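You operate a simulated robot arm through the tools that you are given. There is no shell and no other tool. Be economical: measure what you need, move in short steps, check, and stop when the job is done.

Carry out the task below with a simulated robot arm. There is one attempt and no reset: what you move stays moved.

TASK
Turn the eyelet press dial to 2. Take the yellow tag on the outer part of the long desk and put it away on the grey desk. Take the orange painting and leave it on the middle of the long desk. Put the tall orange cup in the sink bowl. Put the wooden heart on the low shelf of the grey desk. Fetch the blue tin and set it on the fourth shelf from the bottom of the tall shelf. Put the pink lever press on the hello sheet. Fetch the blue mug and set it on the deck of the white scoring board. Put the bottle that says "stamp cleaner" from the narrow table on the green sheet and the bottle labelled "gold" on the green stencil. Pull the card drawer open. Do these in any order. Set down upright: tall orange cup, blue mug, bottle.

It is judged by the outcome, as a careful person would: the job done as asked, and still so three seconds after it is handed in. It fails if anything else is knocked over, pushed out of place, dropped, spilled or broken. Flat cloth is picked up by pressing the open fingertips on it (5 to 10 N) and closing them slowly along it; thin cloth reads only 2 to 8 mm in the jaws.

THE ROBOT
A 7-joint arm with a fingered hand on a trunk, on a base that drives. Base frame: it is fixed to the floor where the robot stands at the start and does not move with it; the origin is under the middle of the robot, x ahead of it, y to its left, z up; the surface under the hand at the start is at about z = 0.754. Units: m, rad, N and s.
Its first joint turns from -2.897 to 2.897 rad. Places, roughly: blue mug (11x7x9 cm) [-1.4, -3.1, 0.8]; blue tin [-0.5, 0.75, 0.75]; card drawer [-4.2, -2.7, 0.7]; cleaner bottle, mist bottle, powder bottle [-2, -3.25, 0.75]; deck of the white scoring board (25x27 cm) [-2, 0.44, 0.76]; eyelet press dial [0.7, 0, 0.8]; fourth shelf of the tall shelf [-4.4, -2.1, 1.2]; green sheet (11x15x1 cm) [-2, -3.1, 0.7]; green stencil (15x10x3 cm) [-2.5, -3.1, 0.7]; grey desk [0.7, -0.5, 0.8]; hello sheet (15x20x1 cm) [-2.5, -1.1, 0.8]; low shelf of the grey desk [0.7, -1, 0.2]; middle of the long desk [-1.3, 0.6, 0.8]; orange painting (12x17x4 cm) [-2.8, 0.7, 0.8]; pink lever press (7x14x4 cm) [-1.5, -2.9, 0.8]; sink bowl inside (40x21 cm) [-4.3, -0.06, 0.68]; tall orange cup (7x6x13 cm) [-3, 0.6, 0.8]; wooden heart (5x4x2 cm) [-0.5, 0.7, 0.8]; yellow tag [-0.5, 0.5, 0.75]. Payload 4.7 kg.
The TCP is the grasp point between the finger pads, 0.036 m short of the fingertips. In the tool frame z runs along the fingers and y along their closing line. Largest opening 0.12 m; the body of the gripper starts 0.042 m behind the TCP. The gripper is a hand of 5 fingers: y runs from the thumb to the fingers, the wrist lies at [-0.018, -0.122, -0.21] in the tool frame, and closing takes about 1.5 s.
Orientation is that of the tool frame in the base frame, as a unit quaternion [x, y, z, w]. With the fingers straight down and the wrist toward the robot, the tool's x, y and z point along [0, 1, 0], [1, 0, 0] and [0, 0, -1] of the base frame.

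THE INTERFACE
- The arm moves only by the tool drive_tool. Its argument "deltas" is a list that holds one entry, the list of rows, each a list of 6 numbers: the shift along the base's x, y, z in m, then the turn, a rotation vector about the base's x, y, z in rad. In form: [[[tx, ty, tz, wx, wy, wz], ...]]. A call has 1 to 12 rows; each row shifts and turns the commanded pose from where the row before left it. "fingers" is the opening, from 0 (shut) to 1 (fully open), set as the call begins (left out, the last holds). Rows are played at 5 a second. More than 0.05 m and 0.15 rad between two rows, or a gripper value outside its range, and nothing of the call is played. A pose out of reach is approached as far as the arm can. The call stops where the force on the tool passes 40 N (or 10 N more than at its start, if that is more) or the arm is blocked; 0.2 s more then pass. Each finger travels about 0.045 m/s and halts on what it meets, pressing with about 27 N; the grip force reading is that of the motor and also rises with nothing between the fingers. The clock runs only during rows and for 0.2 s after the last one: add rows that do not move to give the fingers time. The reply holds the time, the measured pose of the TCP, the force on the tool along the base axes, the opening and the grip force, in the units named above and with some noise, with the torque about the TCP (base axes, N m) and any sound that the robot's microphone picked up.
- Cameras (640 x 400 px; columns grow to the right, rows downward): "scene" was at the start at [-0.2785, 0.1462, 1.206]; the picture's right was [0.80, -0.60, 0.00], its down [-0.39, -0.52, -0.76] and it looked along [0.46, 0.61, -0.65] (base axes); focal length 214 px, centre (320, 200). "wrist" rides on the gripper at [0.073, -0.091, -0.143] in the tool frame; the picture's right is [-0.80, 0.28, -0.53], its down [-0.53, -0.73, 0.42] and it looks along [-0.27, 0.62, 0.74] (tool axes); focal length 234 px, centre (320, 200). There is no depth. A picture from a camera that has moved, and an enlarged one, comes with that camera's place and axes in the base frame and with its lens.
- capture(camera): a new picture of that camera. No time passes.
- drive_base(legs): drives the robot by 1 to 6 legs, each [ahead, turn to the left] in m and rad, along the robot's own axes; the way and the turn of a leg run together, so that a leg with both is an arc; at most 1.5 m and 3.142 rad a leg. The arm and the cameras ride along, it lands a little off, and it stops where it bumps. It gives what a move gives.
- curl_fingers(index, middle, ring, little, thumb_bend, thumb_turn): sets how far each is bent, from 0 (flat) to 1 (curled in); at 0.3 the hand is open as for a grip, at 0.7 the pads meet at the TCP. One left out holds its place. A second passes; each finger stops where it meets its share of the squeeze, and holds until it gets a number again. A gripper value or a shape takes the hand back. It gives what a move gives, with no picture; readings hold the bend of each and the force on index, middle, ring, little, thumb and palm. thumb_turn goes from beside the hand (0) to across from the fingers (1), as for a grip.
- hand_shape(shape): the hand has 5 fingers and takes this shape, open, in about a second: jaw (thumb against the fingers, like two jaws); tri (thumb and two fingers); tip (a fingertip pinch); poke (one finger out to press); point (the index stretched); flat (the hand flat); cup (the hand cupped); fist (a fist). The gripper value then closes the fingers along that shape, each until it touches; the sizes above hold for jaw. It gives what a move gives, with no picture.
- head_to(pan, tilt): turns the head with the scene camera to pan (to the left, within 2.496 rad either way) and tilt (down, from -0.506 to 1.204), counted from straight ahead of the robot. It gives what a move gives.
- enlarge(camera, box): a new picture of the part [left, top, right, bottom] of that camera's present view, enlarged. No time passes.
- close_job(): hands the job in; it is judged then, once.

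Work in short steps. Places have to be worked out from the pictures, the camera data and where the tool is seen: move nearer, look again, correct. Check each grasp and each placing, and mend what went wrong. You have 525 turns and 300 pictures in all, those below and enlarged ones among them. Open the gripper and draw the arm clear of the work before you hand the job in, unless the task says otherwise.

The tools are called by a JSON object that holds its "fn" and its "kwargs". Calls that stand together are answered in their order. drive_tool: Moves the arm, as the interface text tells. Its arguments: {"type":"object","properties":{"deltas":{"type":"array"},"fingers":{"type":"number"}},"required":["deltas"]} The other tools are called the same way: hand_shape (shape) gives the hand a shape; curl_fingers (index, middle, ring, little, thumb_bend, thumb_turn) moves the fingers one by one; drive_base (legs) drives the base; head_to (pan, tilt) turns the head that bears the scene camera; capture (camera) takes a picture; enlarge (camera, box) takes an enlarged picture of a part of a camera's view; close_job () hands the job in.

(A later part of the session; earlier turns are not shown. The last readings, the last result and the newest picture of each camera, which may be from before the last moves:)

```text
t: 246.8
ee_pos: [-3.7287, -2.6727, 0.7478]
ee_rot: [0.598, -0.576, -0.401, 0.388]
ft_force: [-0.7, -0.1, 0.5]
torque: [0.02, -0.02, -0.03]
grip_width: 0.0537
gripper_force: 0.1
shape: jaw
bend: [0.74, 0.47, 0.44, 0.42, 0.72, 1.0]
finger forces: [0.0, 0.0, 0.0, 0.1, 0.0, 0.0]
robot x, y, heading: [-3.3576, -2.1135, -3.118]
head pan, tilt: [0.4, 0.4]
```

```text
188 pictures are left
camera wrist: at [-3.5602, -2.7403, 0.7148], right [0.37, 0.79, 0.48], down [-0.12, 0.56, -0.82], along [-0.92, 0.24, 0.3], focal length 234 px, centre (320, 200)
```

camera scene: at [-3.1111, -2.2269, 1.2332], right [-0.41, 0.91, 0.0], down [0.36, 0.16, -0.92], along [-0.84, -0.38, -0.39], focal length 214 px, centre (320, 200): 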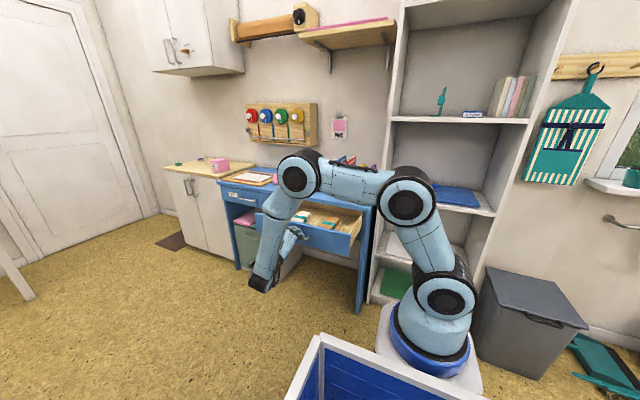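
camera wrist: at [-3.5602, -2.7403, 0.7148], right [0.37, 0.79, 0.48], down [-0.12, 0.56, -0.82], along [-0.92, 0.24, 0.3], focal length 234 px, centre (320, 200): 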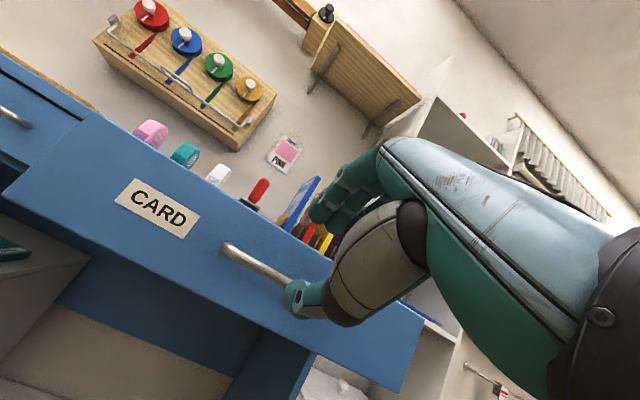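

Drawer stays open. I raise the hand, untilt it, and look toward the narrow table to the south-east.

{"fn": "drive_tool", "kwargs": {"deltas": [[[0.02, 0.0, 0.04, 0, 0, 0], [0.02, 0.01, 0.04, 0, -0.13, 0], [0.0, 0.01, 0.045, 0, -0.13, 0], [0.0, 0.01, 0.045, 0, -0.13, 0], [0.0, 0.01, 0.045, 0, -0.13, 0], [0.0, 0.01, 0.045, 0, -0.13, 0], [0.0, 0.01, 0.045, 0, -0.13, 0], [0.0, 0.01, 0.045, 0, -0.13, 0], [0, 0.01, 0, 0, -0.13, 0], [0, 0, 0, 0, -0.1, 0]]]}}

{"fn": "head_to", "kwargs": {"pan": 1.9, "tilt": 0.3}}

{"fn": "capture", "kwargs": {"camera": "scene"}}

```text
t: 249.0
ee_pos: [-3.6878, -2.5946, 1.098]
ee_rot: [0.72, -0.694, -0.014, 0.014]
ft_force: [-0.1, -0.6, 0.2]
torque: [0.0, 0.01, 0.02]
grip_width: 0.0541
gripper_force: 0.0
shape: jaw
bend: [0.74, 0.47, 0.44, 0.42, 0.72, 1.0]
finger forces: [0.0, 0.0, 0.0, 0.0, 0.0, 0.0]
robot x, y, heading: [-3.3592, -2.1176, -3.12]
head pan, tilt: [0.4, 0.4]
```

```text
t: 250.6
ee_pos: [-3.6884, -2.5924, 1.0975]
ee_rot: [0.72, -0.694, -0.014, 0.016]
ft_force: [1.7, -0.4, 0.2]
torque: [-0.01, 0.03, -0.04]
grip_width: 0.0538
gripper_force: 0.1
shape: jaw
bend: [0.74, 0.47, 0.44, 0.42, 0.72, 1.0]
finger forces: [0.0, 0.1, 0.0, 0.1, 0.0, 0.1]
robot x, y, heading: [-3.3611, -2.1169, -3.116]
head pan, tilt: [1.901, 0.3]
```

```text
187 pictures are left
camera scene: at [-2.9943, -2.276, 1.2425], right [-0.94, -0.34, 0.0], down [-0.1, 0.28, -0.96], along [0.33, -0.9, -0.3], focal length 214 px, centre (320, 200)
```

scene: 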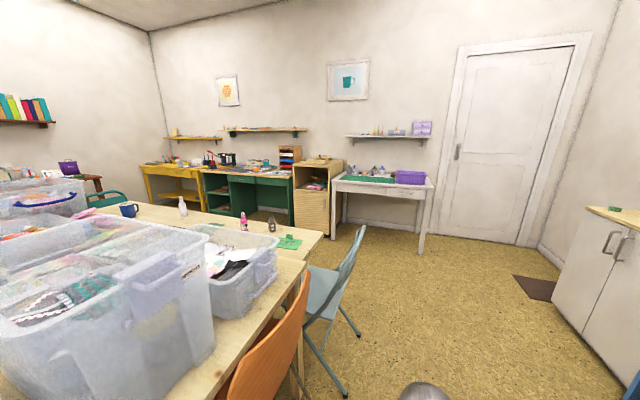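

The narrow table with bottles, stencil and mug is south-east, edge of it at x≈-2.68, y from -2.95 to about -3.3. I'll work from its south side: drive south, then turn east.

{"fn": "drive_base", "kwargs": {"legs": [[0, 1.55], [1.5, 0], [0.12, 0]]}}

{"fn": "head_to", "kwargs": {"pan": 1.4, "tilt": 0.4}}

{"fn": "capture", "kwargs": {"camera": "scene"}}

```text
t: 262.6
ee_pos: [-2.8651, -4.0584, 1.0973]
ee_rot: [1.0, 0.016, 0.002, 0.021]
ft_force: [-1.1, 0.6, 0.4]
torque: [0.02, 0.0, 0.0]
grip_width: 0.0541
gripper_force: 0.0
shape: jaw
bend: [0.74, 0.47, 0.44, 0.42, 0.72, 1.0]
finger forces: [0.0, 0.0, 0.0, 0.0, 0.1, 0.0]
robot x, y, heading: [-3.3456, -3.7276, -1.55]
head pan, tilt: [1.901, 0.3]
```

```text
t: 263.6
ee_pos: [-2.8671, -4.0594, 1.097]
ee_rot: [1.0, 0.016, 0.001, 0.021]
ft_force: [-0.3, -1.0, 0.4]
torque: [0.0, -0.01, -0.01]
grip_width: 0.0537
gripper_force: 0.0
shape: jaw
bend: [0.74, 0.47, 0.44, 0.42, 0.72, 1.0]
finger forces: [0.1, 0.0, 0.0, 0.1, 0.0, 0.1]
robot x, y, heading: [-3.3408, -3.7273, -1.555]
head pan, tilt: [1.4, 0.4]
```

```text
186 pictures are left
camera scene: at [-3.1764, -3.4103, 1.2333], right [-0.15, -0.99, 0.0], down [-0.38, 0.06, -0.92], along [0.91, -0.14, -0.39], focal length 214 px, centre (320, 200)
```

scene: 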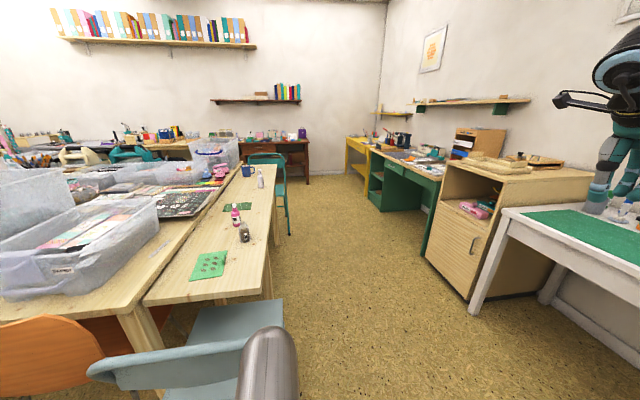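

Clear lane at y≈-3.75. I turn east and drive alongside the narrow table.

{"fn": "drive_base", "kwargs": {"legs": [[0, 1.555]]}}

{"fn": "drive_base", "kwargs": {"legs": [[0.85, 0]]}}

{"fn": "head_to", "kwargs": {"pan": 1.0, "tilt": 0.65}}

{"fn": "capture", "kwargs": {"camera": "scene"}}

{"fn": "capture", "kwargs": {"camera": "wrist"}}

```text
t: 267.8
ee_pos: [-3.0128, -3.246, 1.0971]
ee_rot: [0.695, 0.719, 0.015, 0.014]
ft_force: [0.4, 0.3, 0.3]
torque: [0.04, 0.01, 0.0]
grip_width: 0.0541
gripper_force: 0.0
shape: jaw
bend: [0.74, 0.47, 0.44, 0.42, 0.72, 1.0]
finger forces: [0.1, 0.1, 0.0, 0.0, 0.1, 0.1]
robot x, y, heading: [-3.3422, -3.7241, 0.02]
head pan, tilt: [1.4, 0.4]
```

```text
t: 272.3
ee_pos: [-2.1572, -3.2258, 1.0984]
ee_rot: [0.694, 0.72, 0.016, 0.013]
ft_force: [-0.4, -0.7, -0.7]
torque: [0.04, -0.01, -0.01]
grip_width: 0.054
gripper_force: 0.1
shape: jaw
bend: [0.74, 0.47, 0.44, 0.42, 0.72, 1.0]
finger forces: [0.0, 0.0, 0.1, 0.1, 0.0, 0.1]
robot x, y, heading: [-2.4864, -3.7065, 0.032]
head pan, tilt: [1.4, 0.4]
```

```text
t: 273.2
ee_pos: [-2.1581, -3.225, 1.0974]
ee_rot: [0.693, 0.721, 0.016, 0.014]
ft_force: [-0.5, -0.1, -0.4]
torque: [0.02, 0.02, 0.02]
grip_width: 0.0542
gripper_force: 0.0
shape: jaw
bend: [0.74, 0.47, 0.44, 0.42, 0.72, 1.0]
finger forces: [0.0, 0.0, 0.0, 0.0, 0.0, 0.0]
robot x, y, heading: [-2.4859, -3.7048, 0.032]
head pan, tilt: [1.0, 0.649]
```

```text
185 pictures are left
camera scene: at [-2.7724, -3.5614, 1.2108], right [0.86, -0.52, 0.0], down [-0.31, -0.52, -0.8], along [0.41, 0.68, -0.6], focal length 214 px, centre (320, 200)
```

scene: 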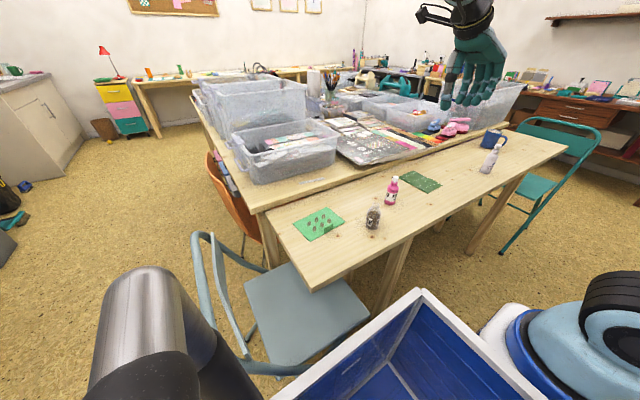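

```text
184 pictures are left
camera wrist: at [-2.2582, -3.1557, 1.2373], right [0.29, -0.79, 0.54], down [-0.69, -0.56, -0.46], along [0.66, -0.24, -0.71], focal length 234 px, centre (320, 200)
```

wrist: 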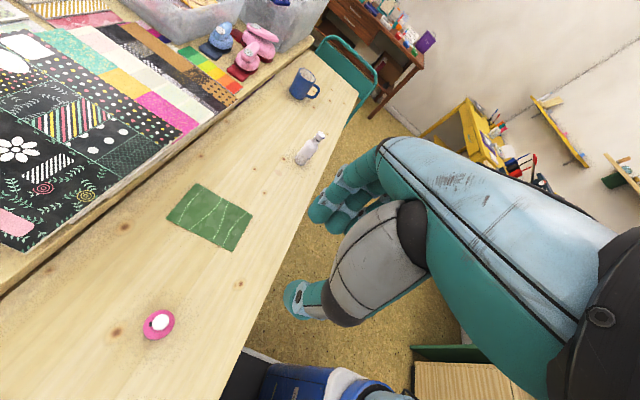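

Three bottles: dark (near the stencil), pink, and white one. I read the labels.

{"fn": "enlarge", "kwargs": {"camera": "scene", "box": [350, 165, 414, 235]}}

{"fn": "enlarge", "kwargs": {"camera": "scene", "box": [460, 120, 524, 180]}}

```text
5.71 times, centred on (382, 200) of scene
camera zoom: at [-2.7724, -3.5614, 1.2108], right [0.86, -0.52, 0.0], down [-0.31, -0.52, -0.8], along [0.41, 0.68, -0.6], focal length 1226 px, centre (-34, 200)
```

zoom: 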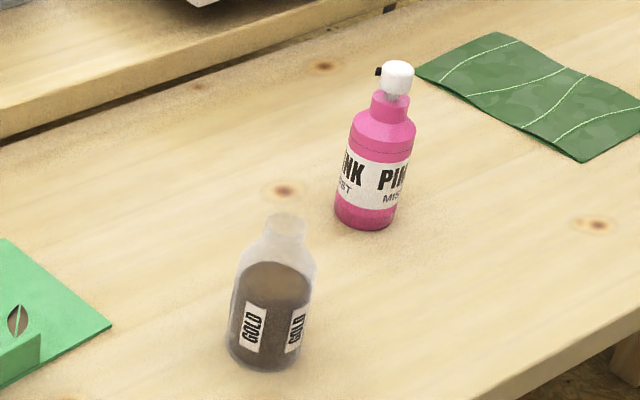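

```text
6.67 times, centred on (492, 150) of scene
camera zoom: at [-2.7724, -3.5614, 1.2108], right [0.86, -0.52, 0.0], down [-0.31, -0.52, -0.8], along [0.41, 0.68, -0.6], focal length 1430 px, centre (-827, 533)
```

zoom: 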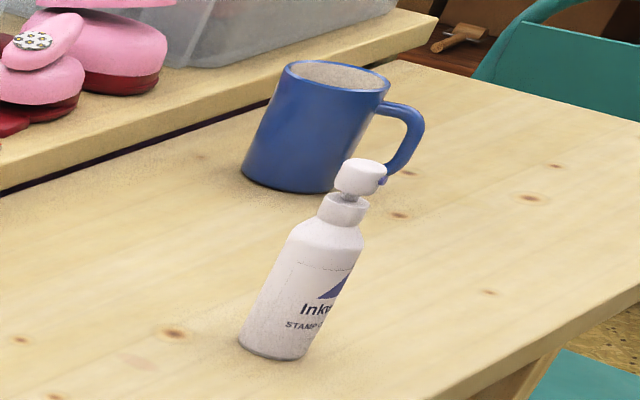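

The brown bottle is "GOLD" (at about (-2.393, -3.243)); the white one is the stamp cleaner (about (-1.745, -3.235)). I move over the gold bottle with the wrist toward the robot.

{"fn": "drive_tool", "kwargs": {"deltas": [[[-0.02, 0, 0, 0, 0, 0.14], [-0.02, 0, 0, 0, 0, 0.14], [-0.02, 0, 0, 0, 0, 0.14], [-0.02, 0, 0, 0, 0, 0.14], [-0.02, 0, 0, 0, 0, 0.14], [-0.02, 0, 0, 0, 0, 0.14], [-0.02, 0, 0, 0, 0, 0.14], [-0.02, 0, 0, 0, 0, 0.14], [-0.02, 0, 0, 0, 0, 0.14], [-0.02, -0.009, 0, 0, 0, 0.14], [-0.035, -0.009, 0, 0, 0, 0.1], [0, 0, -0.03, 0, 0, 0]]], "fingers": 1.0}}

{"fn": "capture", "kwargs": {"camera": "wrist"}}

```text
t: 275.8
ee_pos: [-2.3933, -3.2421, 1.068]
ee_rot: [0.016, 1.0, 0.021, -0.001]
ft_force: [0.9, 0.6, -0.2]
torque: [-0.02, 0.01, -0.03]
grip_width: 0.1197
gripper_force: 0.2
shape: jaw
bend: [0.3, 0.3, 0.3, 0.3, 0.3, 0.98]
finger forces: [0.1, 0.1, 0.0, 0.1, 0.0, 0.0]
robot x, y, heading: [-2.4888, -3.707, 0.028]
head pan, tilt: [1.0, 0.649]
```

```text
181 pictures are left
camera wrist: at [-2.4693, -3.3378, 1.2073], right [0.81, 0.23, 0.54], down [0.51, -0.73, -0.46], along [0.29, 0.64, -0.71], focal length 234 px, centre (320, 200)
```

wrist: 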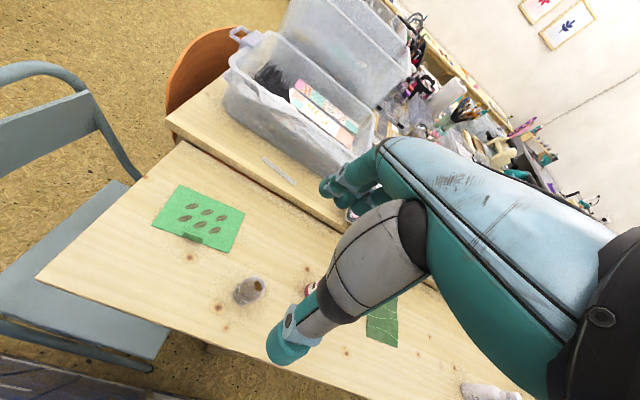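

Gold bottle refined to (-2.377, -3.223). Stencil centre (-2.51, -3.125) with a raised tab on its south edge. I centre over the bottle and descend.

{"fn": "drive_tool", "kwargs": {"deltas": [[[0.016, 0.019, -0.02, 0, 0, 0], [0, 0, -0.045, 0, 0, 0], [0, 0, -0.045, 0, 0, 0], [0, 0, -0.04, 0, 0, 0]]]}}

{"fn": "capture", "kwargs": {"camera": "wrist"}}

```text
t: 276.8
ee_pos: [-2.3763, -3.2256, 0.9191]
ee_rot: [0.017, 1.0, 0.021, -0.001]
ft_force: [-0.1, 0.1, 0.3]
torque: [0.03, 0.01, -0.01]
grip_width: 0.1196
gripper_force: 0.0
shape: jaw
bend: [0.3, 0.3, 0.3, 0.3, 0.3, 0.98]
finger forces: [0.1, 0.0, 0.0, 0.0, 0.0, 0.1]
robot x, y, heading: [-2.4877, -3.7049, 0.029]
head pan, tilt: [1.0, 0.649]
```

```text
180 pictures are left
camera wrist: at [-2.4522, -3.3191, 1.0581], right [0.81, 0.23, 0.53], down [0.51, -0.73, -0.46], along [0.29, 0.64, -0.71], focal length 234 px, centre (320, 200)
```

wrist: 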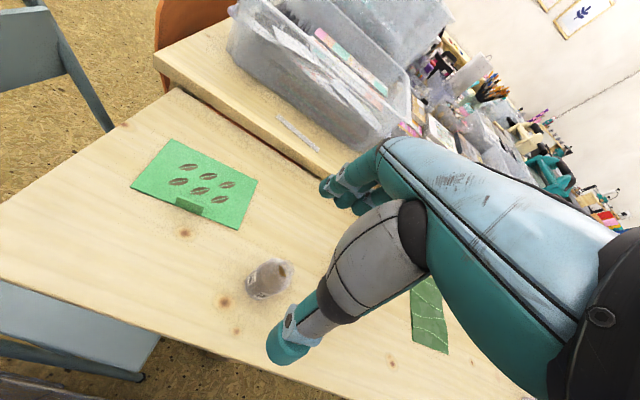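

Aligned. I descend to z≈0.80 and close.

{"fn": "drive_tool", "kwargs": {"deltas": [[[0.002, 0, -0.045, 0, 0, 0], [0, 0, -0.04, 0, 0, 0], [0, 0, -0.025, 0, 0, 0], [0, 0, -0.005, 0, 0, 0], [0, 0, 0, 0, 0, 0]]]}}

{"fn": "capture", "kwargs": {"camera": "wrist"}}

```text
t: 278.0
ee_pos: [-2.3754, -3.2251, 0.8014]
ee_rot: [0.016, 1.0, 0.021, -0.001]
ft_force: [0.0, 0.3, 0.0]
torque: [-0.01, -0.01, 0.01]
grip_width: 0.12
gripper_force: 0.0
shape: jaw
bend: [0.3, 0.3, 0.3, 0.3, 0.3, 0.98]
finger forces: [0.0, 0.0, 0.1, 0.0, 0.0, 0.0]
robot x, y, heading: [-2.4845, -3.7066, 0.027]
head pan, tilt: [1.0, 0.649]
```

```text
179 pictures are left
camera wrist: at [-2.4514, -3.3189, 0.9424], right [0.81, 0.23, 0.54], down [0.51, -0.73, -0.46], along [0.29, 0.64, -0.71], focal length 234 px, centre (320, 200)
```

wrist: 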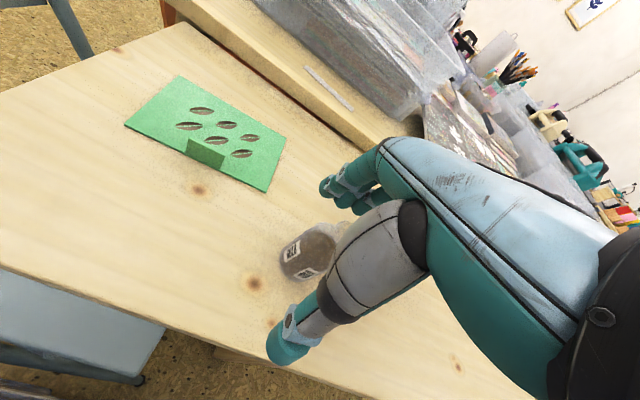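

{"fn": "drive_tool", "kwargs": {"deltas": [[[0, 0, 0, 0, 0, 0], [0, 0, 0, 0, 0, 0], [0, 0, 0, 0, 0, 0], [0, 0, 0, 0, 0, 0], [0, 0, 0, 0, 0, 0], [0, 0, 0, 0, 0, 0], [0, 0, 0, 0, 0, 0]]], "fingers": 0.0}}

{"fn": "drive_tool", "kwargs": {"deltas": [[[0, 0, 0.02, 0, 0, 0], [0, 0, 0.03, 0, 0, 0], [0, 0, 0.04, 0, 0, 0]]]}}

{"fn": "capture", "kwargs": {"camera": "wrist"}}

{"fn": "enlarge", "kwargs": {"camera": "scene", "box": [300, 130, 460, 250]}}

```text
t: 279.6
ee_pos: [-2.3756, -3.2245, 0.8031]
ee_rot: [0.016, 1.0, 0.02, 0.0]
ft_force: [0.7, -0.1, -0.2]
torque: [0.0, -0.03, -0.02]
grip_width: 0.0329
gripper_force: 26.5
shape: jaw
bend: [0.73, 0.53, 0.6, 0.56, 0.75, 1.0]
finger forces: [11.7, 8.9, 0.1, 0.0, 20.3, 0.0]
robot x, y, heading: [-2.4874, -3.706, 0.025]
head pan, tilt: [1.0, 0.649]
```

```text
t: 280.4
ee_pos: [-2.3755, -3.2243, 0.8921]
ee_rot: [0.016, 1.0, 0.02, 0.0]
ft_force: [0.2, 0.4, -0.7]
torque: [0.0, -0.03, -0.02]
grip_width: 0.0328
gripper_force: 27.3
shape: jaw
bend: [0.73, 0.53, 0.6, 0.56, 0.75, 1.0]
finger forces: [11.5, 9.0, 0.0, 0.0, 20.2, 0.1]
robot x, y, heading: [-2.4885, -3.7026, 0.032]
head pan, tilt: [1.0, 0.649]
```

```text
178 pictures are left
camera wrist: at [-2.4514, -3.318, 1.0317], right [0.81, 0.23, 0.54], down [0.51, -0.73, -0.45], along [0.29, 0.64, -0.71], focal length 234 px, centre (320, 200)
```

wrist: 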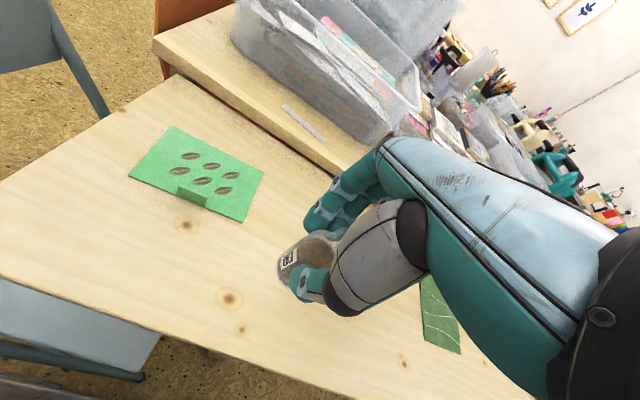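

```text
3.33 times, centred on (380, 190) of scene
camera zoom: at [-2.7724, -3.5614, 1.2107], right [0.85, -0.52, 0.0], down [-0.31, -0.52, -0.8], along [0.41, 0.68, -0.6], focal length 715 px, centre (120, 233)
```

zoom: 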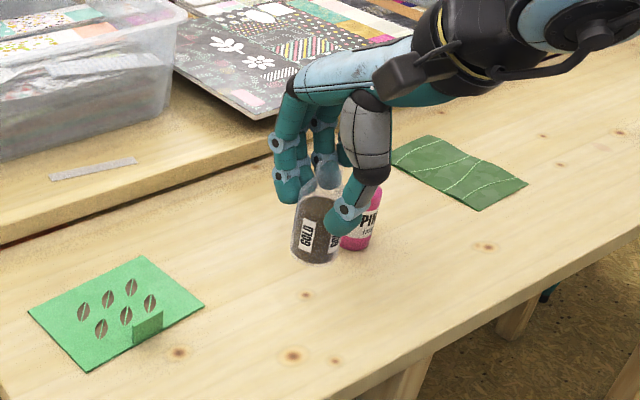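

The gold bottle is held. I carry it over the stencil's west half, clear of the tab (tab near (-2.496, -3.172)).

{"fn": "drive_tool", "kwargs": {"deltas": [[[-0.034, 0.02, 0, 0, 0, 0], [-0.034, 0.02, 0, 0, 0, 0], [-0.034, 0.02, 0, 0, 0, 0], [-0.034, 0.02, 0, 0, 0, 0], [-0.035, 0.02, 0, 0, 0, 0], [0, 0, -0.03, 0, 0, 0], [0, 0, -0.02, 0, 0, 0]]]}}

{"fn": "capture", "kwargs": {"camera": "wrist"}}

{"fn": "enlarge", "kwargs": {"camera": "scene", "box": [270, 150, 400, 260]}}

```text
t: 282.0
ee_pos: [-2.5461, -3.1253, 0.8422]
ee_rot: [0.017, 1.0, 0.021, -0.001]
ft_force: [0.0, 0.0, 0.1]
torque: [-0.01, -0.02, 0.01]
grip_width: 0.0324
gripper_force: 26.7
shape: jaw
bend: [0.73, 0.53, 0.6, 0.56, 0.75, 1.0]
finger forces: [11.2, 9.2, 0.1, 0.1, 20.0, 0.0]
robot x, y, heading: [-2.4873, -3.7002, 0.028]
head pan, tilt: [1.0, 0.649]
```

```text
176 pictures are left
camera wrist: at [-2.6221, -3.2188, 0.982], right [0.81, 0.23, 0.53], down [0.51, -0.73, -0.46], along [0.29, 0.64, -0.71], focal length 234 px, centre (320, 200)
```

wrist: 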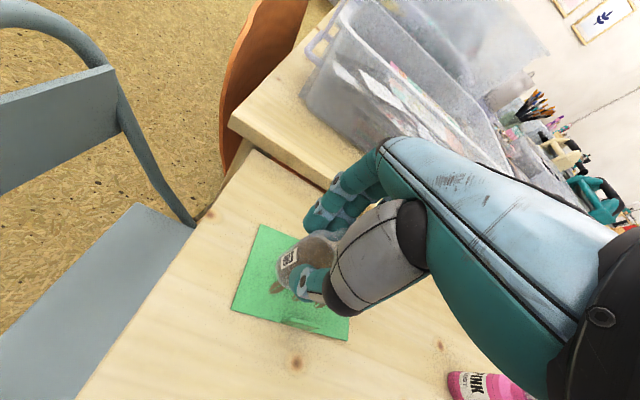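

```text
3.64 times, centred on (335, 205) of scene
camera zoom: at [-2.7724, -3.5615, 1.2107], right [0.85, -0.52, 0.0], down [-0.31, -0.52, -0.8], along [0.41, 0.68, -0.6], focal length 780 px, centre (266, 182)
```

zoom: 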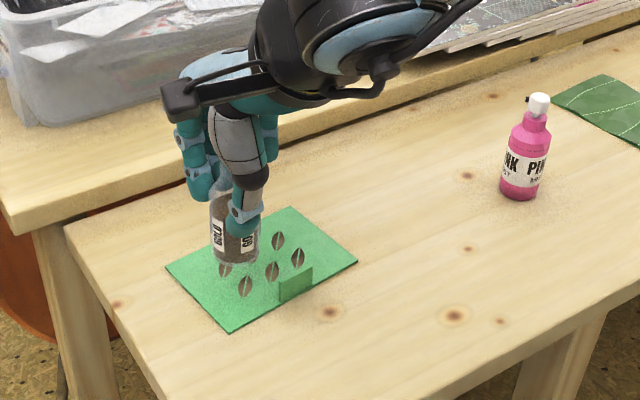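

{"fn": "drive_tool", "kwargs": {"deltas": [[[0.008, 0.005, 0, 0, 0, 0], [0, 0, -0.02, 0, 0, 0], [0, 0, -0.008, 0, 0, 0], [0, 0, 0, 0, 0, 0]]]}}

{"fn": "enlarge", "kwargs": {"camera": "scene", "box": [270, 150, 400, 260]}}

```text
t: 283.0
ee_pos: [-2.5377, -3.1199, 0.8149]
ee_rot: [0.016, 1.0, 0.021, -0.002]
ft_force: [-0.1, 0.5, -0.7]
torque: [0.02, 0.04, 0.0]
grip_width: 0.0325
gripper_force: 26.7
shape: jaw
bend: [0.73, 0.53, 0.6, 0.56, 0.75, 1.0]
finger forces: [11.2, 9.3, 0.1, 0.1, 20.0, 0.0]
robot x, y, heading: [-2.4865, -3.7079, 0.025]
head pan, tilt: [1.0, 0.649]
```

```text
3.64 times, centred on (335, 205) of scene
camera zoom: at [-2.7724, -3.5614, 1.2107], right [0.85, -0.52, 0.0], down [-0.31, -0.52, -0.8], along [0.41, 0.68, -0.6], focal length 780 px, centre (266, 182)
```

zoom: 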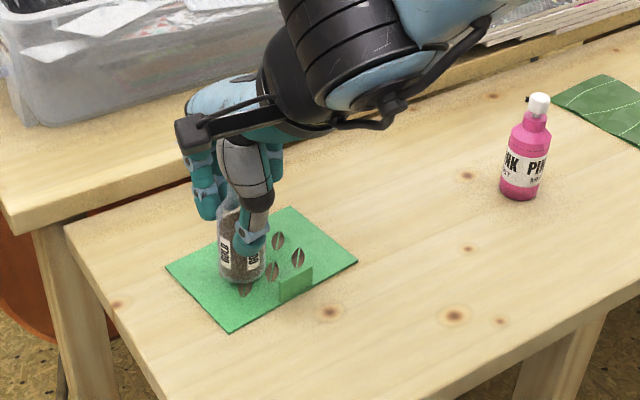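

Well over the stencil. I lower the last millimetres until contact.

{"fn": "drive_tool", "kwargs": {"deltas": [[[0, 0, -0.003, 0, 0, 0], [0, 0, -0.003, 0, 0, 0], [0, 0, -0.002, 0, 0, 0], [0, 0, 0, 0, 0, 0]]]}}

```text
t: 284.0
ee_pos: [-2.5388, -3.1192, 0.8072]
ee_rot: [0.015, 1.0, 0.02, -0.001]
ft_force: [0.3, 0.2, -0.8]
torque: [-0.01, 0.02, 0.0]
grip_width: 0.0325
gripper_force: 26.7
shape: jaw
bend: [0.73, 0.53, 0.6, 0.56, 0.75, 1.0]
finger forces: [11.2, 9.2, 0.1, 0.1, 20.1, 0.0]
robot x, y, heading: [-2.4843, -3.7053, 0.025]
head pan, tilt: [1.0, 0.649]
```

{"fn": "drive_tool", "kwargs": {"deltas": [[[0, 0, -0.002, 0, 0, 0], [0, 0, -0.002, 0, 0, 0], [0, 0, 0, 0, 0, 0]]]}}

```text
t: 284.8
ee_pos: [-2.5381, -3.1189, 0.8044]
ee_rot: [0.015, 1.0, 0.023, -0.001]
ft_force: [-1.0, -2.4, 15.3]
torque: [0.06, -0.02, 0.02]
grip_width: 0.0331
gripper_force: 26.9
shape: jaw
bend: [0.73, 0.53, 0.6, 0.56, 0.75, 1.0]
finger forces: [12.0, 10.0, 0.1, 0.0, 23.6, 0.1]
robot x, y, heading: [-2.4874, -3.7043, 0.029]
head pan, tilt: [1.0, 0.649]
```

Contact. I ease 1 mm and open slowly, then rise.

{"fn": "drive_tool", "kwargs": {"deltas": [[[0, 0, 0.001, 0, 0, 0], [0, 0, 0, 0, 0, 0], [0, 0, 0, 0, 0, 0], [0, 0, 0, 0, 0, 0], [0, 0, 0, 0, 0, 0]]], "fingers": 0.6}}

{"fn": "enlarge", "kwargs": {"camera": "scene", "box": [270, 150, 400, 260]}}

{"fn": "drive_tool", "kwargs": {"deltas": [[[0, 0, 0.03, 0, 0, 0], [0, 0, 0.04, 0, 0, 0], [0, 0, 0.045, 0, 0, 0], [0, 0, 0.045, 0, 0, 0], [0, 0, 0.045, 0, 0, 0]]]}}

{"fn": "capture", "kwargs": {"camera": "wrist"}}

```text
t: 286.0
ee_pos: [-2.5374, -3.1193, 0.8031]
ee_rot: [0.016, 1.0, 0.021, 0.0]
ft_force: [-0.5, 0.7, -0.2]
torque: [0.0, 0.02, 0.0]
grip_width: 0.0716
gripper_force: 0.1
shape: jaw
bend: [0.74, 0.41, 0.38, 0.42, 0.66, 1.0]
finger forces: [0.0, 0.1, 0.0, 0.0, 0.1, 0.1]
robot x, y, heading: [-2.485, -3.7046, 0.022]
head pan, tilt: [1.0, 0.649]
```

```text
3.64 times, centred on (335, 205) of scene
camera zoom: at [-2.7724, -3.5614, 1.2107], right [0.85, -0.52, 0.0], down [-0.31, -0.52, -0.8], along [0.41, 0.68, -0.6], focal length 780 px, centre (266, 182)
```

zoom: 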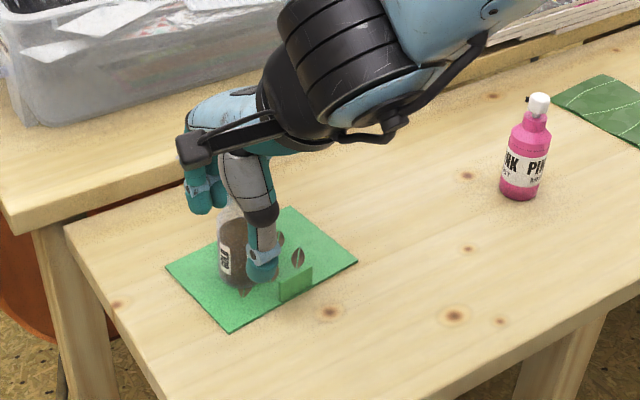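

```text
t: 287.2
ee_pos: [-2.5368, -3.1199, 1.0092]
ee_rot: [0.016, 1.0, 0.02, 0.0]
ft_force: [0.0, 0.5, -0.8]
torque: [-0.03, 0.0, -0.05]
grip_width: 0.072
gripper_force: 0.0
shape: jaw
bend: [0.74, 0.41, 0.38, 0.42, 0.66, 1.0]
finger forces: [0.0, 0.0, 0.0, 0.0, 0.0, 0.0]
robot x, y, heading: [-2.4857, -3.7036, 0.029]
head pan, tilt: [1.0, 0.649]
```

```text
172 pictures are left
camera wrist: at [-2.6138, -3.2134, 1.1479], right [0.81, 0.23, 0.54], down [0.51, -0.73, -0.45], along [0.29, 0.64, -0.71], focal length 234 px, centre (320, 200)
```

wrist: 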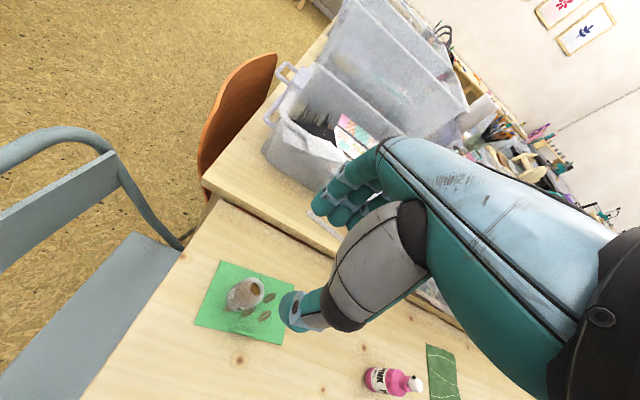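

The gold bottle stands on the stencil. Next the stamp cleaner: move over to about (-1.745, -3.232).

{"fn": "drive_tool", "kwargs": {"deltas": [[[0.045, -0.006, 0.01, 0, 0, 0], [0.045, -0.006, 0.01, 0, 0, 0], [0.045, -0.006, 0.01, 0, 0, 0], [0.045, -0.006, 0, 0, 0, 0], [0.045, -0.006, 0, 0, 0, 0], [0.045, -0.006, 0, 0, 0, 0], [0.045, -0.006, 0, 0, 0, 0], [0.045, -0.006, 0, 0, 0, 0], [0.045, -0.006, 0, 0, 0, 0], [0.045, -0.006, 0, 0, 0, 0], [0.045, -0.006, 0, 0, 0, 0], [0.045, -0.006, 0, 0, 0, 0]]], "fingers": 1.0}}

{"fn": "drive_tool", "kwargs": {"deltas": [[[0.045, -0.008, 0, 0, 0, -0.05], [0.045, -0.008, 0, 0, 0, -0.05], [0.045, -0.008, 0, 0, 0, -0.05], [0.045, -0.008, 0, 0, 0, -0.05], [0.045, -0.008, 0, 0, 0, -0.05], [0.025, 0, 0, 0, 0, 0]]]}}

{"fn": "capture", "kwargs": {"camera": "wrist"}}

```text
t: 289.8
ee_pos: [-2.3477, -3.1446, 1.039]
ee_rot: [0.016, 1.0, 0.022, 0.001]
ft_force: [0.1, -0.8, 0.3]
torque: [0.03, 0.02, 0.03]
grip_width: 0.1196
gripper_force: 0.1
shape: jaw
bend: [0.3, 0.3, 0.3, 0.3, 0.3, 0.98]
finger forces: [0.1, 0.0, 0.1, 0.1, 0.0, 0.1]
out of reach, approached as far as the arm can: row 5, 6, 7, 8, 9, 10, 11, 12
robot x, y, heading: [-2.4867, -3.7051, 0.026]
head pan, tilt: [1.0, 0.649]
```

```text
t: 291.2
ee_pos: [-2.1868, -3.1833, 0.9961]
ee_rot: [0.142, 0.99, 0.022, 0.005]
ft_force: [-0.5, -0.4, -0.6]
torque: [0.0, 0.01, 0.0]
grip_width: 0.1199
gripper_force: 0.1
shape: jaw
bend: [0.3, 0.3, 0.3, 0.3, 0.3, 0.98]
finger forces: [0.0, 0.0, 0.0, 0.1, 0.0, 0.0]
out of reach, approached as far as the arm can: row 1, 2, 3, 4, 6
robot x, y, heading: [-2.4846, -3.7059, 0.027]
head pan, tilt: [1.0, 0.649]
```

```text
171 pictures are left
camera wrist: at [-2.2852, -3.255, 1.1354], right [0.84, 0.02, 0.54], down [0.31, -0.83, -0.46], along [0.44, 0.55, -0.71], focal length 234 px, centre (320, 200)
```

wrist: 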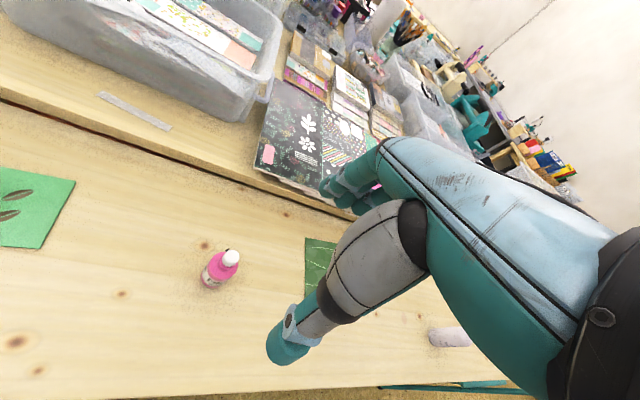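

Some rows were out of reach with this yaw. I turn the hand further clockwise (fingers toward north-east), which suits the direction.

{"fn": "drive_tool", "kwargs": {"deltas": [[[0, 0, 0, 0, 0, -0.12], [0, 0, 0, 0, 0, -0.12], [0, 0, 0, 0, 0, -0.12], [0, 0, 0, 0, 0, -0.12], [0, 0, 0, 0, 0, -0.12], [0, 0, 0, 0, 0, 0]]]}}

{"fn": "capture", "kwargs": {"camera": "scene"}}

```text
t: 292.6
ee_pos: [-2.1868, -3.183, 0.9956]
ee_rot: [0.427, 0.904, 0.021, 0.008]
ft_force: [-0.3, -0.1, -0.4]
torque: [-0.03, 0.02, 0.0]
grip_width: 0.1194
gripper_force: 0.2
shape: jaw
bend: [0.3, 0.3, 0.3, 0.3, 0.3, 0.98]
finger forces: [0.0, 0.0, 0.0, 0.0, 0.1, 0.1]
robot x, y, heading: [-2.4863, -3.7041, 0.024]
head pan, tilt: [1.0, 0.649]
```

```text
170 pictures are left
camera scene: at [-2.7724, -3.5615, 1.2107], right [0.85, -0.52, 0.0], down [-0.31, -0.52, -0.8], along [0.41, 0.68, -0.6], focal length 214 px, centre (320, 200)
```

scene: 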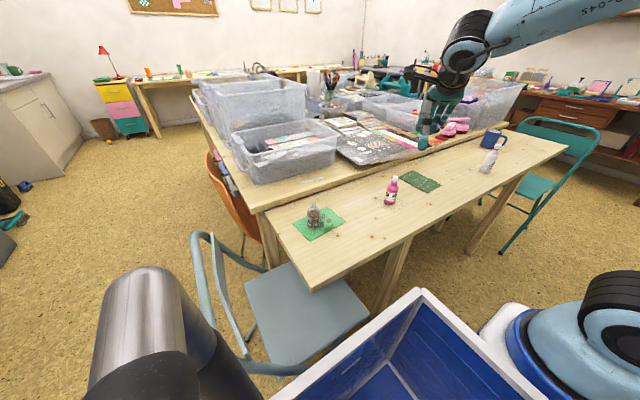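

I drive 0.25 m forward to centre between the cleaner and the green sheet.

{"fn": "drive_base", "kwargs": {"legs": [[0.25, 0]]}}

{"fn": "drive_tool", "kwargs": {"deltas": [[[0.04, -0.01, 0.02, 0, 0, 0], [0.04, -0.01, 0.02, 0, 0, 0], [0.04, -0.01, 0, 0, 0, 0], [0.03, -0.01, 0, 0, 0, 0]]]}}

{"fn": "capture", "kwargs": {"camera": "wrist"}}

```text
t: 294.4
ee_pos: [-1.9369, -3.1754, 0.9939]
ee_rot: [0.426, 0.905, 0.019, 0.008]
ft_force: [-0.2, -0.9, -0.2]
torque: [0.02, 0.01, -0.01]
grip_width: 0.1194
gripper_force: 0.0
shape: jaw
bend: [0.3, 0.3, 0.3, 0.3, 0.3, 0.98]
finger forces: [0.0, 0.1, 0.0, 0.1, 0.0, 0.0]
robot x, y, heading: [-2.2364, -3.6965, 0.028]
head pan, tilt: [1.0, 0.649]
```

```text
t: 295.4
ee_pos: [-1.7874, -3.2171, 1.0352]
ee_rot: [0.425, 0.905, 0.02, 0.008]
ft_force: [-0.6, 0.3, -0.1]
torque: [0.01, -0.01, 0.02]
grip_width: 0.1196
gripper_force: 0.1
shape: jaw
bend: [0.3, 0.3, 0.3, 0.3, 0.3, 0.98]
finger forces: [0.0, 0.0, 0.0, 0.1, 0.0, 0.1]
robot x, y, heading: [-2.2364, -3.6971, 0.028]
head pan, tilt: [1.0, 0.649]
```

```text
169 pictures are left
camera wrist: at [-1.9092, -3.2212, 1.1754], right [0.71, -0.46, 0.54], down [-0.21, -0.86, -0.46], along [0.67, 0.21, -0.71], focal length 234 px, centre (320, 200)
```

wrist: 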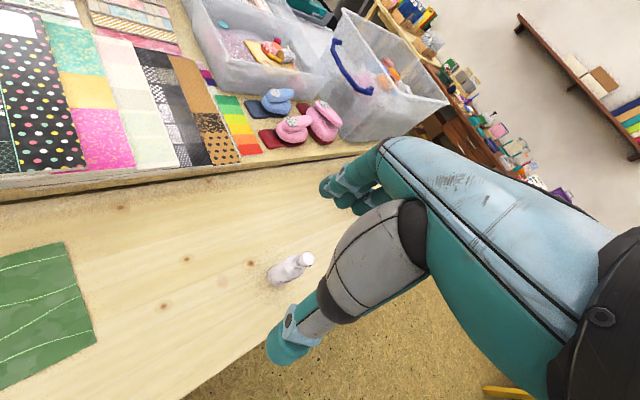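

Cleaner at (-1.711, -3.217), height ~13.5 cm (cap top z≈0.883). I'll grip the cap/neck from above. Move over it and descend part way to check.

{"fn": "drive_tool", "kwargs": {"deltas": [[[0.038, 0, 0, 0, 0, 0], [0.038, 0, -0.02, 0, 0, 0], [0, 0, -0.045, 0, 0, 0], [0, 0, -0.02, 0, 0, 0]]]}}

{"fn": "capture", "kwargs": {"camera": "wrist"}}

```text
t: 296.4
ee_pos: [-1.711, -3.2167, 0.9511]
ee_rot: [0.426, 0.905, 0.019, 0.008]
ft_force: [0.0, -0.4, 0.3]
torque: [0.01, -0.04, 0.0]
grip_width: 0.1199
gripper_force: 0.0
shape: jaw
bend: [0.3, 0.3, 0.3, 0.3, 0.3, 0.98]
finger forces: [0.0, 0.1, 0.0, 0.0, 0.0, 0.0]
robot x, y, heading: [-2.2357, -3.6934, 0.028]
head pan, tilt: [1.0, 0.649]
```

```text
168 pictures are left
camera wrist: at [-1.8332, -3.2217, 1.0897], right [0.71, -0.46, 0.54], down [-0.21, -0.86, -0.46], along [0.67, 0.21, -0.71], focal length 234 px, centre (320, 200)
```

wrist: 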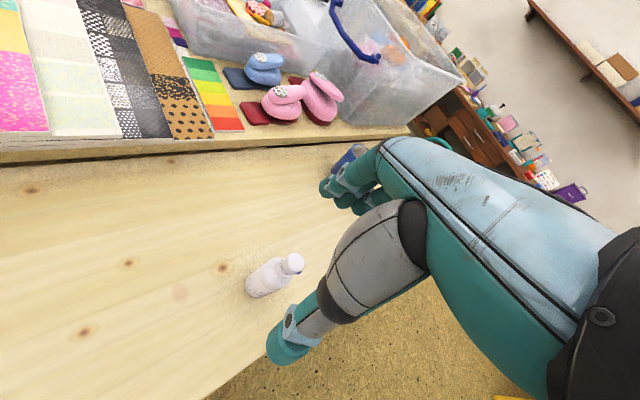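

{"fn": "drive_tool", "kwargs": {"deltas": [[[0.003, 0.001, -0.04, 0, 0, 0], [0, 0, -0.03, 0, 0, 0], [0, 0, -0.011, 0, 0, 0], [0, 0, 0, 0, 0, 0]]], "fingers": 0.8}}

{"fn": "enlarge", "kwargs": {"camera": "wrist", "box": [220, 180, 400, 340]}}

```text
t: 297.4
ee_pos: [-1.7082, -3.2167, 0.8691]
ee_rot: [0.426, 0.905, 0.02, 0.009]
ft_force: [-0.3, 0.0, 0.3]
torque: [-0.02, -0.03, -0.01]
grip_width: 0.0961
gripper_force: 0.0
shape: jaw
bend: [0.26, 0.34, 0.32, 0.33, 0.52, 0.99]
finger forces: [0.0, 0.0, 0.1, 0.1, 0.0, 0.0]
robot x, y, heading: [-2.2304, -3.6982, 0.027]
head pan, tilt: [1.0, 0.649]
```

```text
2.50 times, centred on (310, 260) of wrist
camera zoom: at [-1.8295, -3.2211, 1.0088], right [0.71, -0.46, 0.54], down [-0.21, -0.86, -0.46], along [0.67, 0.21, -0.71], focal length 585 px, centre (345, 50)
```

zoom: 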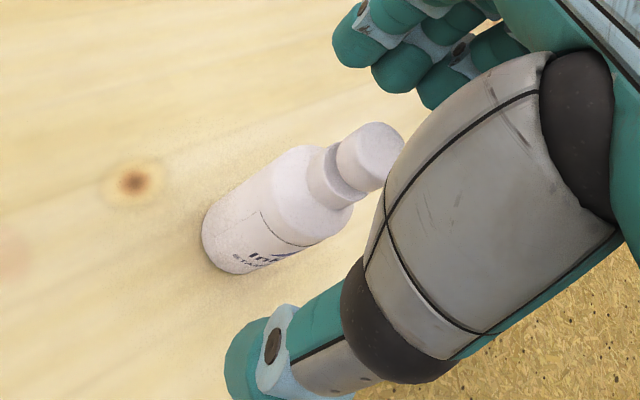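

{"fn": "drive_tool", "kwargs": {"deltas": [[[0, 0, -0.007, 0, 0, 0], [0, 0, 0, 0, 0, 0]]]}}

{"fn": "drive_tool", "kwargs": {"deltas": [[[0, 0, 0, 0, 0, 0], [0, 0, 0, 0, 0, 0], [0, 0, 0, 0, 0, 0], [0, 0, 0, 0, 0, 0], [0, 0, 0, 0, 0, 0], [0, 0, 0, 0, 0, 0], [0, 0, 0, 0, 0, 0], [0, 0, 0, 0, 0, 0]]], "fingers": 0.0}}

{"fn": "enlarge", "kwargs": {"camera": "wrist", "box": [220, 180, 400, 340]}}

```text
t: 298.0
ee_pos: [-1.708, -3.2166, 0.8629]
ee_rot: [0.425, 0.905, 0.019, 0.008]
ft_force: [-0.5, -0.4, 0.1]
torque: [-0.04, 0.01, -0.03]
grip_width: 0.0963
gripper_force: 0.1
shape: jaw
bend: [0.26, 0.34, 0.32, 0.33, 0.52, 0.99]
finger forces: [0.0, 0.0, 0.1, 0.0, 0.1, 0.0]
robot x, y, heading: [-2.2341, -3.7019, 0.028]
head pan, tilt: [1.0, 0.649]
```

```text
t: 299.8
ee_pos: [-1.7076, -3.2158, 0.8628]
ee_rot: [0.426, 0.905, 0.019, 0.009]
ft_force: [-0.4, -0.4, 0.4]
torque: [-0.01, 0.0, 0.0]
grip_width: 0.0022
gripper_force: 27.1
shape: jaw
bend: [0.7, 0.64, 0.7, 0.7, 0.73, 1.0]
finger forces: [0.0, 7.2, 3.0, 0.0, 0.0, 0.1]
robot x, y, heading: [-2.2377, -3.6965, 0.032]
head pan, tilt: [1.0, 0.649]
```

```text
2.50 times, centred on (310, 260) of wrist
camera zoom: at [-1.8296, -3.2208, 1.0017], right [0.71, -0.46, 0.54], down [-0.21, -0.86, -0.46], along [0.67, 0.21, -0.71], focal length 585 px, centre (345, 50)
```

zoom: 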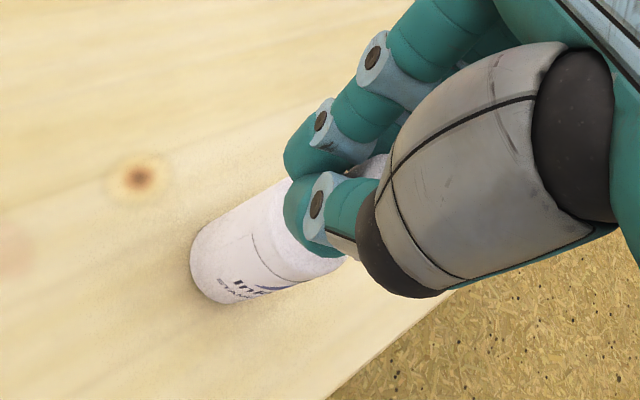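

The thumb missed the cap: it lies toward the ring finger. I open, shift the hand 12 mm toward the ring side, and use the tri shape.

{"fn": "drive_tool", "kwargs": {"deltas": [[[0, 0, 0, 0, 0, 0], [0, 0, 0, 0, 0, 0], [0, 0, 0, 0, 0, 0], [0, 0, 0, 0, 0, 0], [0, 0, 0, 0, 0, 0], [0, 0, 0.04, 0, 0, 0], [0, 0, 0.04, 0, 0, 0]]], "fingers": 0.8}}

{"fn": "hand_shape", "kwargs": {"shape": "tri"}}

{"fn": "capture", "kwargs": {"camera": "wrist"}}

```text
t: 301.4
ee_pos: [-1.7072, -3.2156, 0.9401]
ee_rot: [0.426, 0.905, 0.019, 0.009]
ft_force: [0.4, -0.2, 0.0]
torque: [0.01, 0.05, -0.01]
grip_width: 0.0959
gripper_force: 0.0
shape: jaw
bend: [0.26, 0.34, 0.32, 0.33, 0.52, 0.99]
finger forces: [0.0, 0.0, 0.1, 0.0, 0.0, 0.1]
robot x, y, heading: [-2.2359, -3.6939, 0.033]
head pan, tilt: [1.0, 0.649]
```

```text
t: 302.3
ee_pos: [-1.7067, -3.2155, 0.9411]
ee_rot: [0.425, 0.905, 0.019, 0.007]
ft_force: [0.1, -0.7, 0.5]
torque: [0.05, 0.01, 0.01]
grip_width: 0.12
gripper_force: 0.0
shape: tri
bend: [0.3, 0.3, 0.99, 0.99, 0.3, 0.98]
finger forces: [0.0, 0.0, 0.0, 0.0, 0.0, 0.0]
robot x, y, heading: [-2.2335, -3.6965, 0.028]
head pan, tilt: [1.0, 0.649]
```

```text
165 pictures are left
camera wrist: at [-1.8286, -3.2209, 1.0812], right [0.71, -0.46, 0.54], down [-0.21, -0.86, -0.46], along [0.67, 0.21, -0.71], focal length 234 px, centre (320, 200)
```

wrist: 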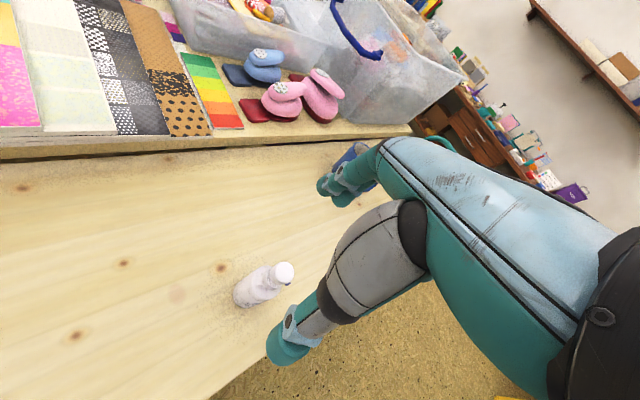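

Bottle still stands, now at about (-1.7245, -3.219). I recentre (slightly toward the index side) and try again with tri.

{"fn": "drive_tool", "kwargs": {"deltas": [[[-0.02, 0, 0, 0, 0, 0], [0, 0, -0.03, 0, 0, 0]]], "fingers": 0.8}}

{"fn": "enlarge", "kwargs": {"camera": "wrist", "box": [220, 180, 400, 340]}}

```text
t: 302.9
ee_pos: [-1.7284, -3.2153, 0.9119]
ee_rot: [0.425, 0.905, 0.02, 0.008]
ft_force: [-1.5, -0.5, 0.4]
torque: [-0.01, 0.03, 0.0]
grip_width: 0.0962
gripper_force: 0.0
shape: tri
bend: [0.26, 0.34, 0.99, 0.99, 0.52, 0.99]
finger forces: [0.0, 0.1, 0.0, 0.0, 0.0, 0.0]
robot x, y, heading: [-2.2369, -3.6999, 0.024]
head pan, tilt: [1.0, 0.649]
```

```text
2.50 times, centred on (310, 260) of wrist
camera zoom: at [-1.8491, -3.2208, 1.0519], right [0.71, -0.46, 0.54], down [-0.21, -0.86, -0.46], along [0.67, 0.21, -0.71], focal length 585 px, centre (345, 50)
```

zoom: 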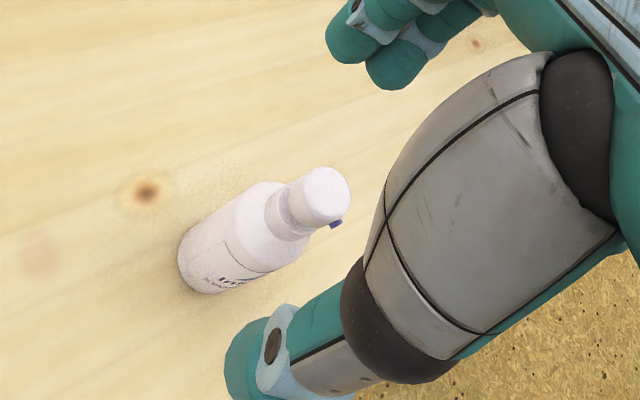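

{"fn": "drive_tool", "kwargs": {"deltas": [[[0.001, -0.001, -0.03, 0, 0, 0], [0, 0, -0.019, 0, 0, 0], [0, 0, 0, 0, 0, 0]]], "fingers": 0.5}}

{"fn": "enlarge", "kwargs": {"camera": "wrist", "box": [220, 180, 400, 340]}}

```text
t: 303.7
ee_pos: [-1.7281, -3.2164, 0.8617]
ee_rot: [0.426, 0.905, 0.02, 0.008]
ft_force: [-0.6, -0.1, 0.2]
torque: [0.0, -0.01, 0.02]
grip_width: 0.0605
gripper_force: 0.0
shape: tri
bend: [0.74, 0.45, 0.99, 0.99, 0.7, 1.0]
finger forces: [0.0, 0.0, 0.1, 0.0, 0.0, 0.0]
robot x, y, heading: [-2.2343, -3.7027, 0.026]
head pan, tilt: [1.0, 0.649]
```

```text
2.50 times, centred on (310, 260) of wrist
camera zoom: at [-1.8486, -3.2211, 1.0023], right [0.71, -0.46, 0.54], down [-0.21, -0.86, -0.46], along [0.67, 0.21, -0.71], focal length 585 px, centre (345, 50)
```

zoom: 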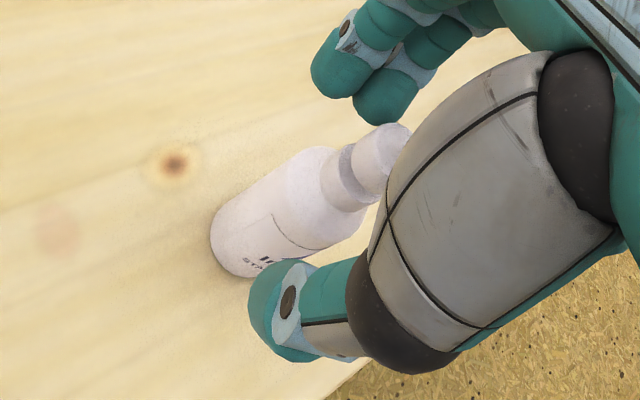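

{"fn": "drive_tool", "kwargs": {"deltas": [[[0, 0, 0.012, 0, 0, 0], [0, 0, 0, 0, 0, 0]]]}}

{"fn": "drive_tool", "kwargs": {"deltas": [[[0, 0, 0, 0, 0, 0], [0, 0, 0, 0, 0, 0], [0, 0, 0, 0, 0, 0]]], "fingers": 0.3}}

{"fn": "enlarge", "kwargs": {"camera": "wrist", "box": [220, 180, 400, 340]}}

```text
t: 304.3
ee_pos: [-1.7259, -3.2159, 0.8755]
ee_rot: [0.426, 0.905, 0.019, 0.007]
ft_force: [1.1, 1.0, 0.2]
torque: [0.02, 0.0, -0.02]
grip_width: 0.0604
gripper_force: 0.0
shape: tri
bend: [0.74, 0.45, 0.99, 0.99, 0.7, 1.0]
finger forces: [0.0, 0.0, 0.0, 0.0, 0.0, 0.1]
robot x, y, heading: [-2.2327, -3.701, 0.029]
head pan, tilt: [1.0, 0.649]
```

```text
t: 305.1
ee_pos: [-1.7264, -3.2145, 0.8751]
ee_rot: [0.425, 0.905, 0.019, 0.008]
ft_force: [-0.1, -0.2, 0.3]
torque: [0.05, -0.03, 0.04]
grip_width: 0.0364
gripper_force: 0.0
shape: tri
bend: [0.74, 0.54, 0.99, 0.99, 0.74, 1.0]
finger forces: [0.0, 0.1, 0.0, 0.0, 0.0, 0.0]
robot x, y, heading: [-2.2316, -3.6979, 0.032]
head pan, tilt: [1.0, 0.649]
```

```text
2.50 times, centred on (310, 260) of wrist
camera zoom: at [-1.8483, -3.2211, 1.0147], right [0.71, -0.46, 0.54], down [-0.21, -0.86, -0.46], along [0.67, 0.21, -0.71], focal length 585 px, centre (345, 50)
```

zoom: 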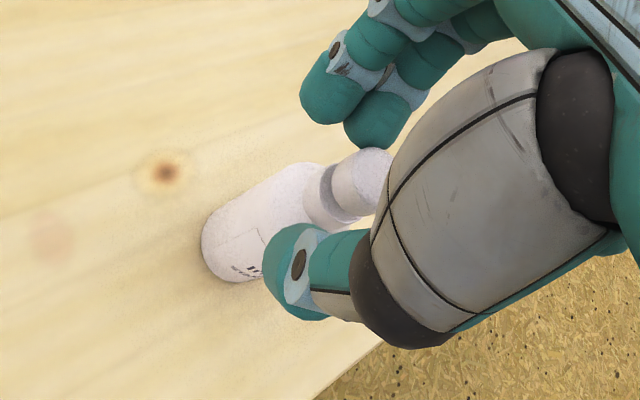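

{"fn": "drive_tool", "kwargs": {"deltas": [[[0, 0, 0, 0, 0, 0], [0, 0, 0, 0, 0, 0], [0, 0, 0, 0, 0, 0], [0, 0, 0, 0, 0, 0], [0, 0, 0, 0, 0, 0]]], "fingers": 0.0}}

{"fn": "enlarge", "kwargs": {"camera": "wrist", "box": [220, 180, 400, 340]}}

```text
t: 306.3
ee_pos: [-1.7261, -3.2162, 0.8751]
ee_rot: [0.426, 0.905, 0.02, 0.008]
ft_force: [0.2, -0.1, -0.6]
torque: [0.0, -0.04, 0.01]
grip_width: 0.0
gripper_force: 26.9
shape: tri
bend: [0.7, 0.7, 1.0, 1.0, 0.52, 1.0]
finger forces: [0.0, 0.0, 0.1, 0.0, 0.0, 0.0]
robot x, y, heading: [-2.2319, -3.7015, 0.028]
head pan, tilt: [1.0, 0.649]
```

```text
2.50 times, centred on (310, 260) of wrist
camera zoom: at [-1.8483, -3.2211, 1.0147], right [0.71, -0.46, 0.54], down [-0.21, -0.86, -0.46], along [0.67, 0.21, -0.71], focal length 585 px, centre (345, 50)
```

zoom: 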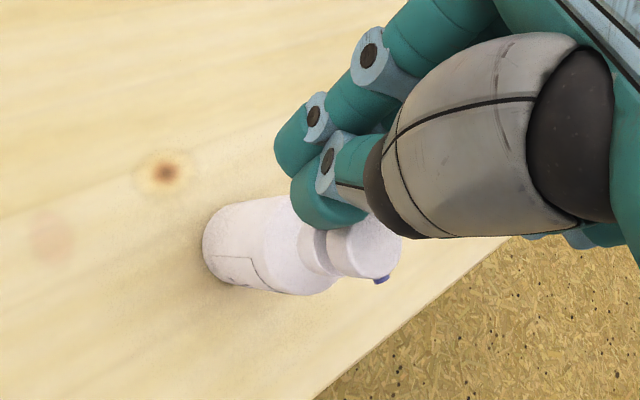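

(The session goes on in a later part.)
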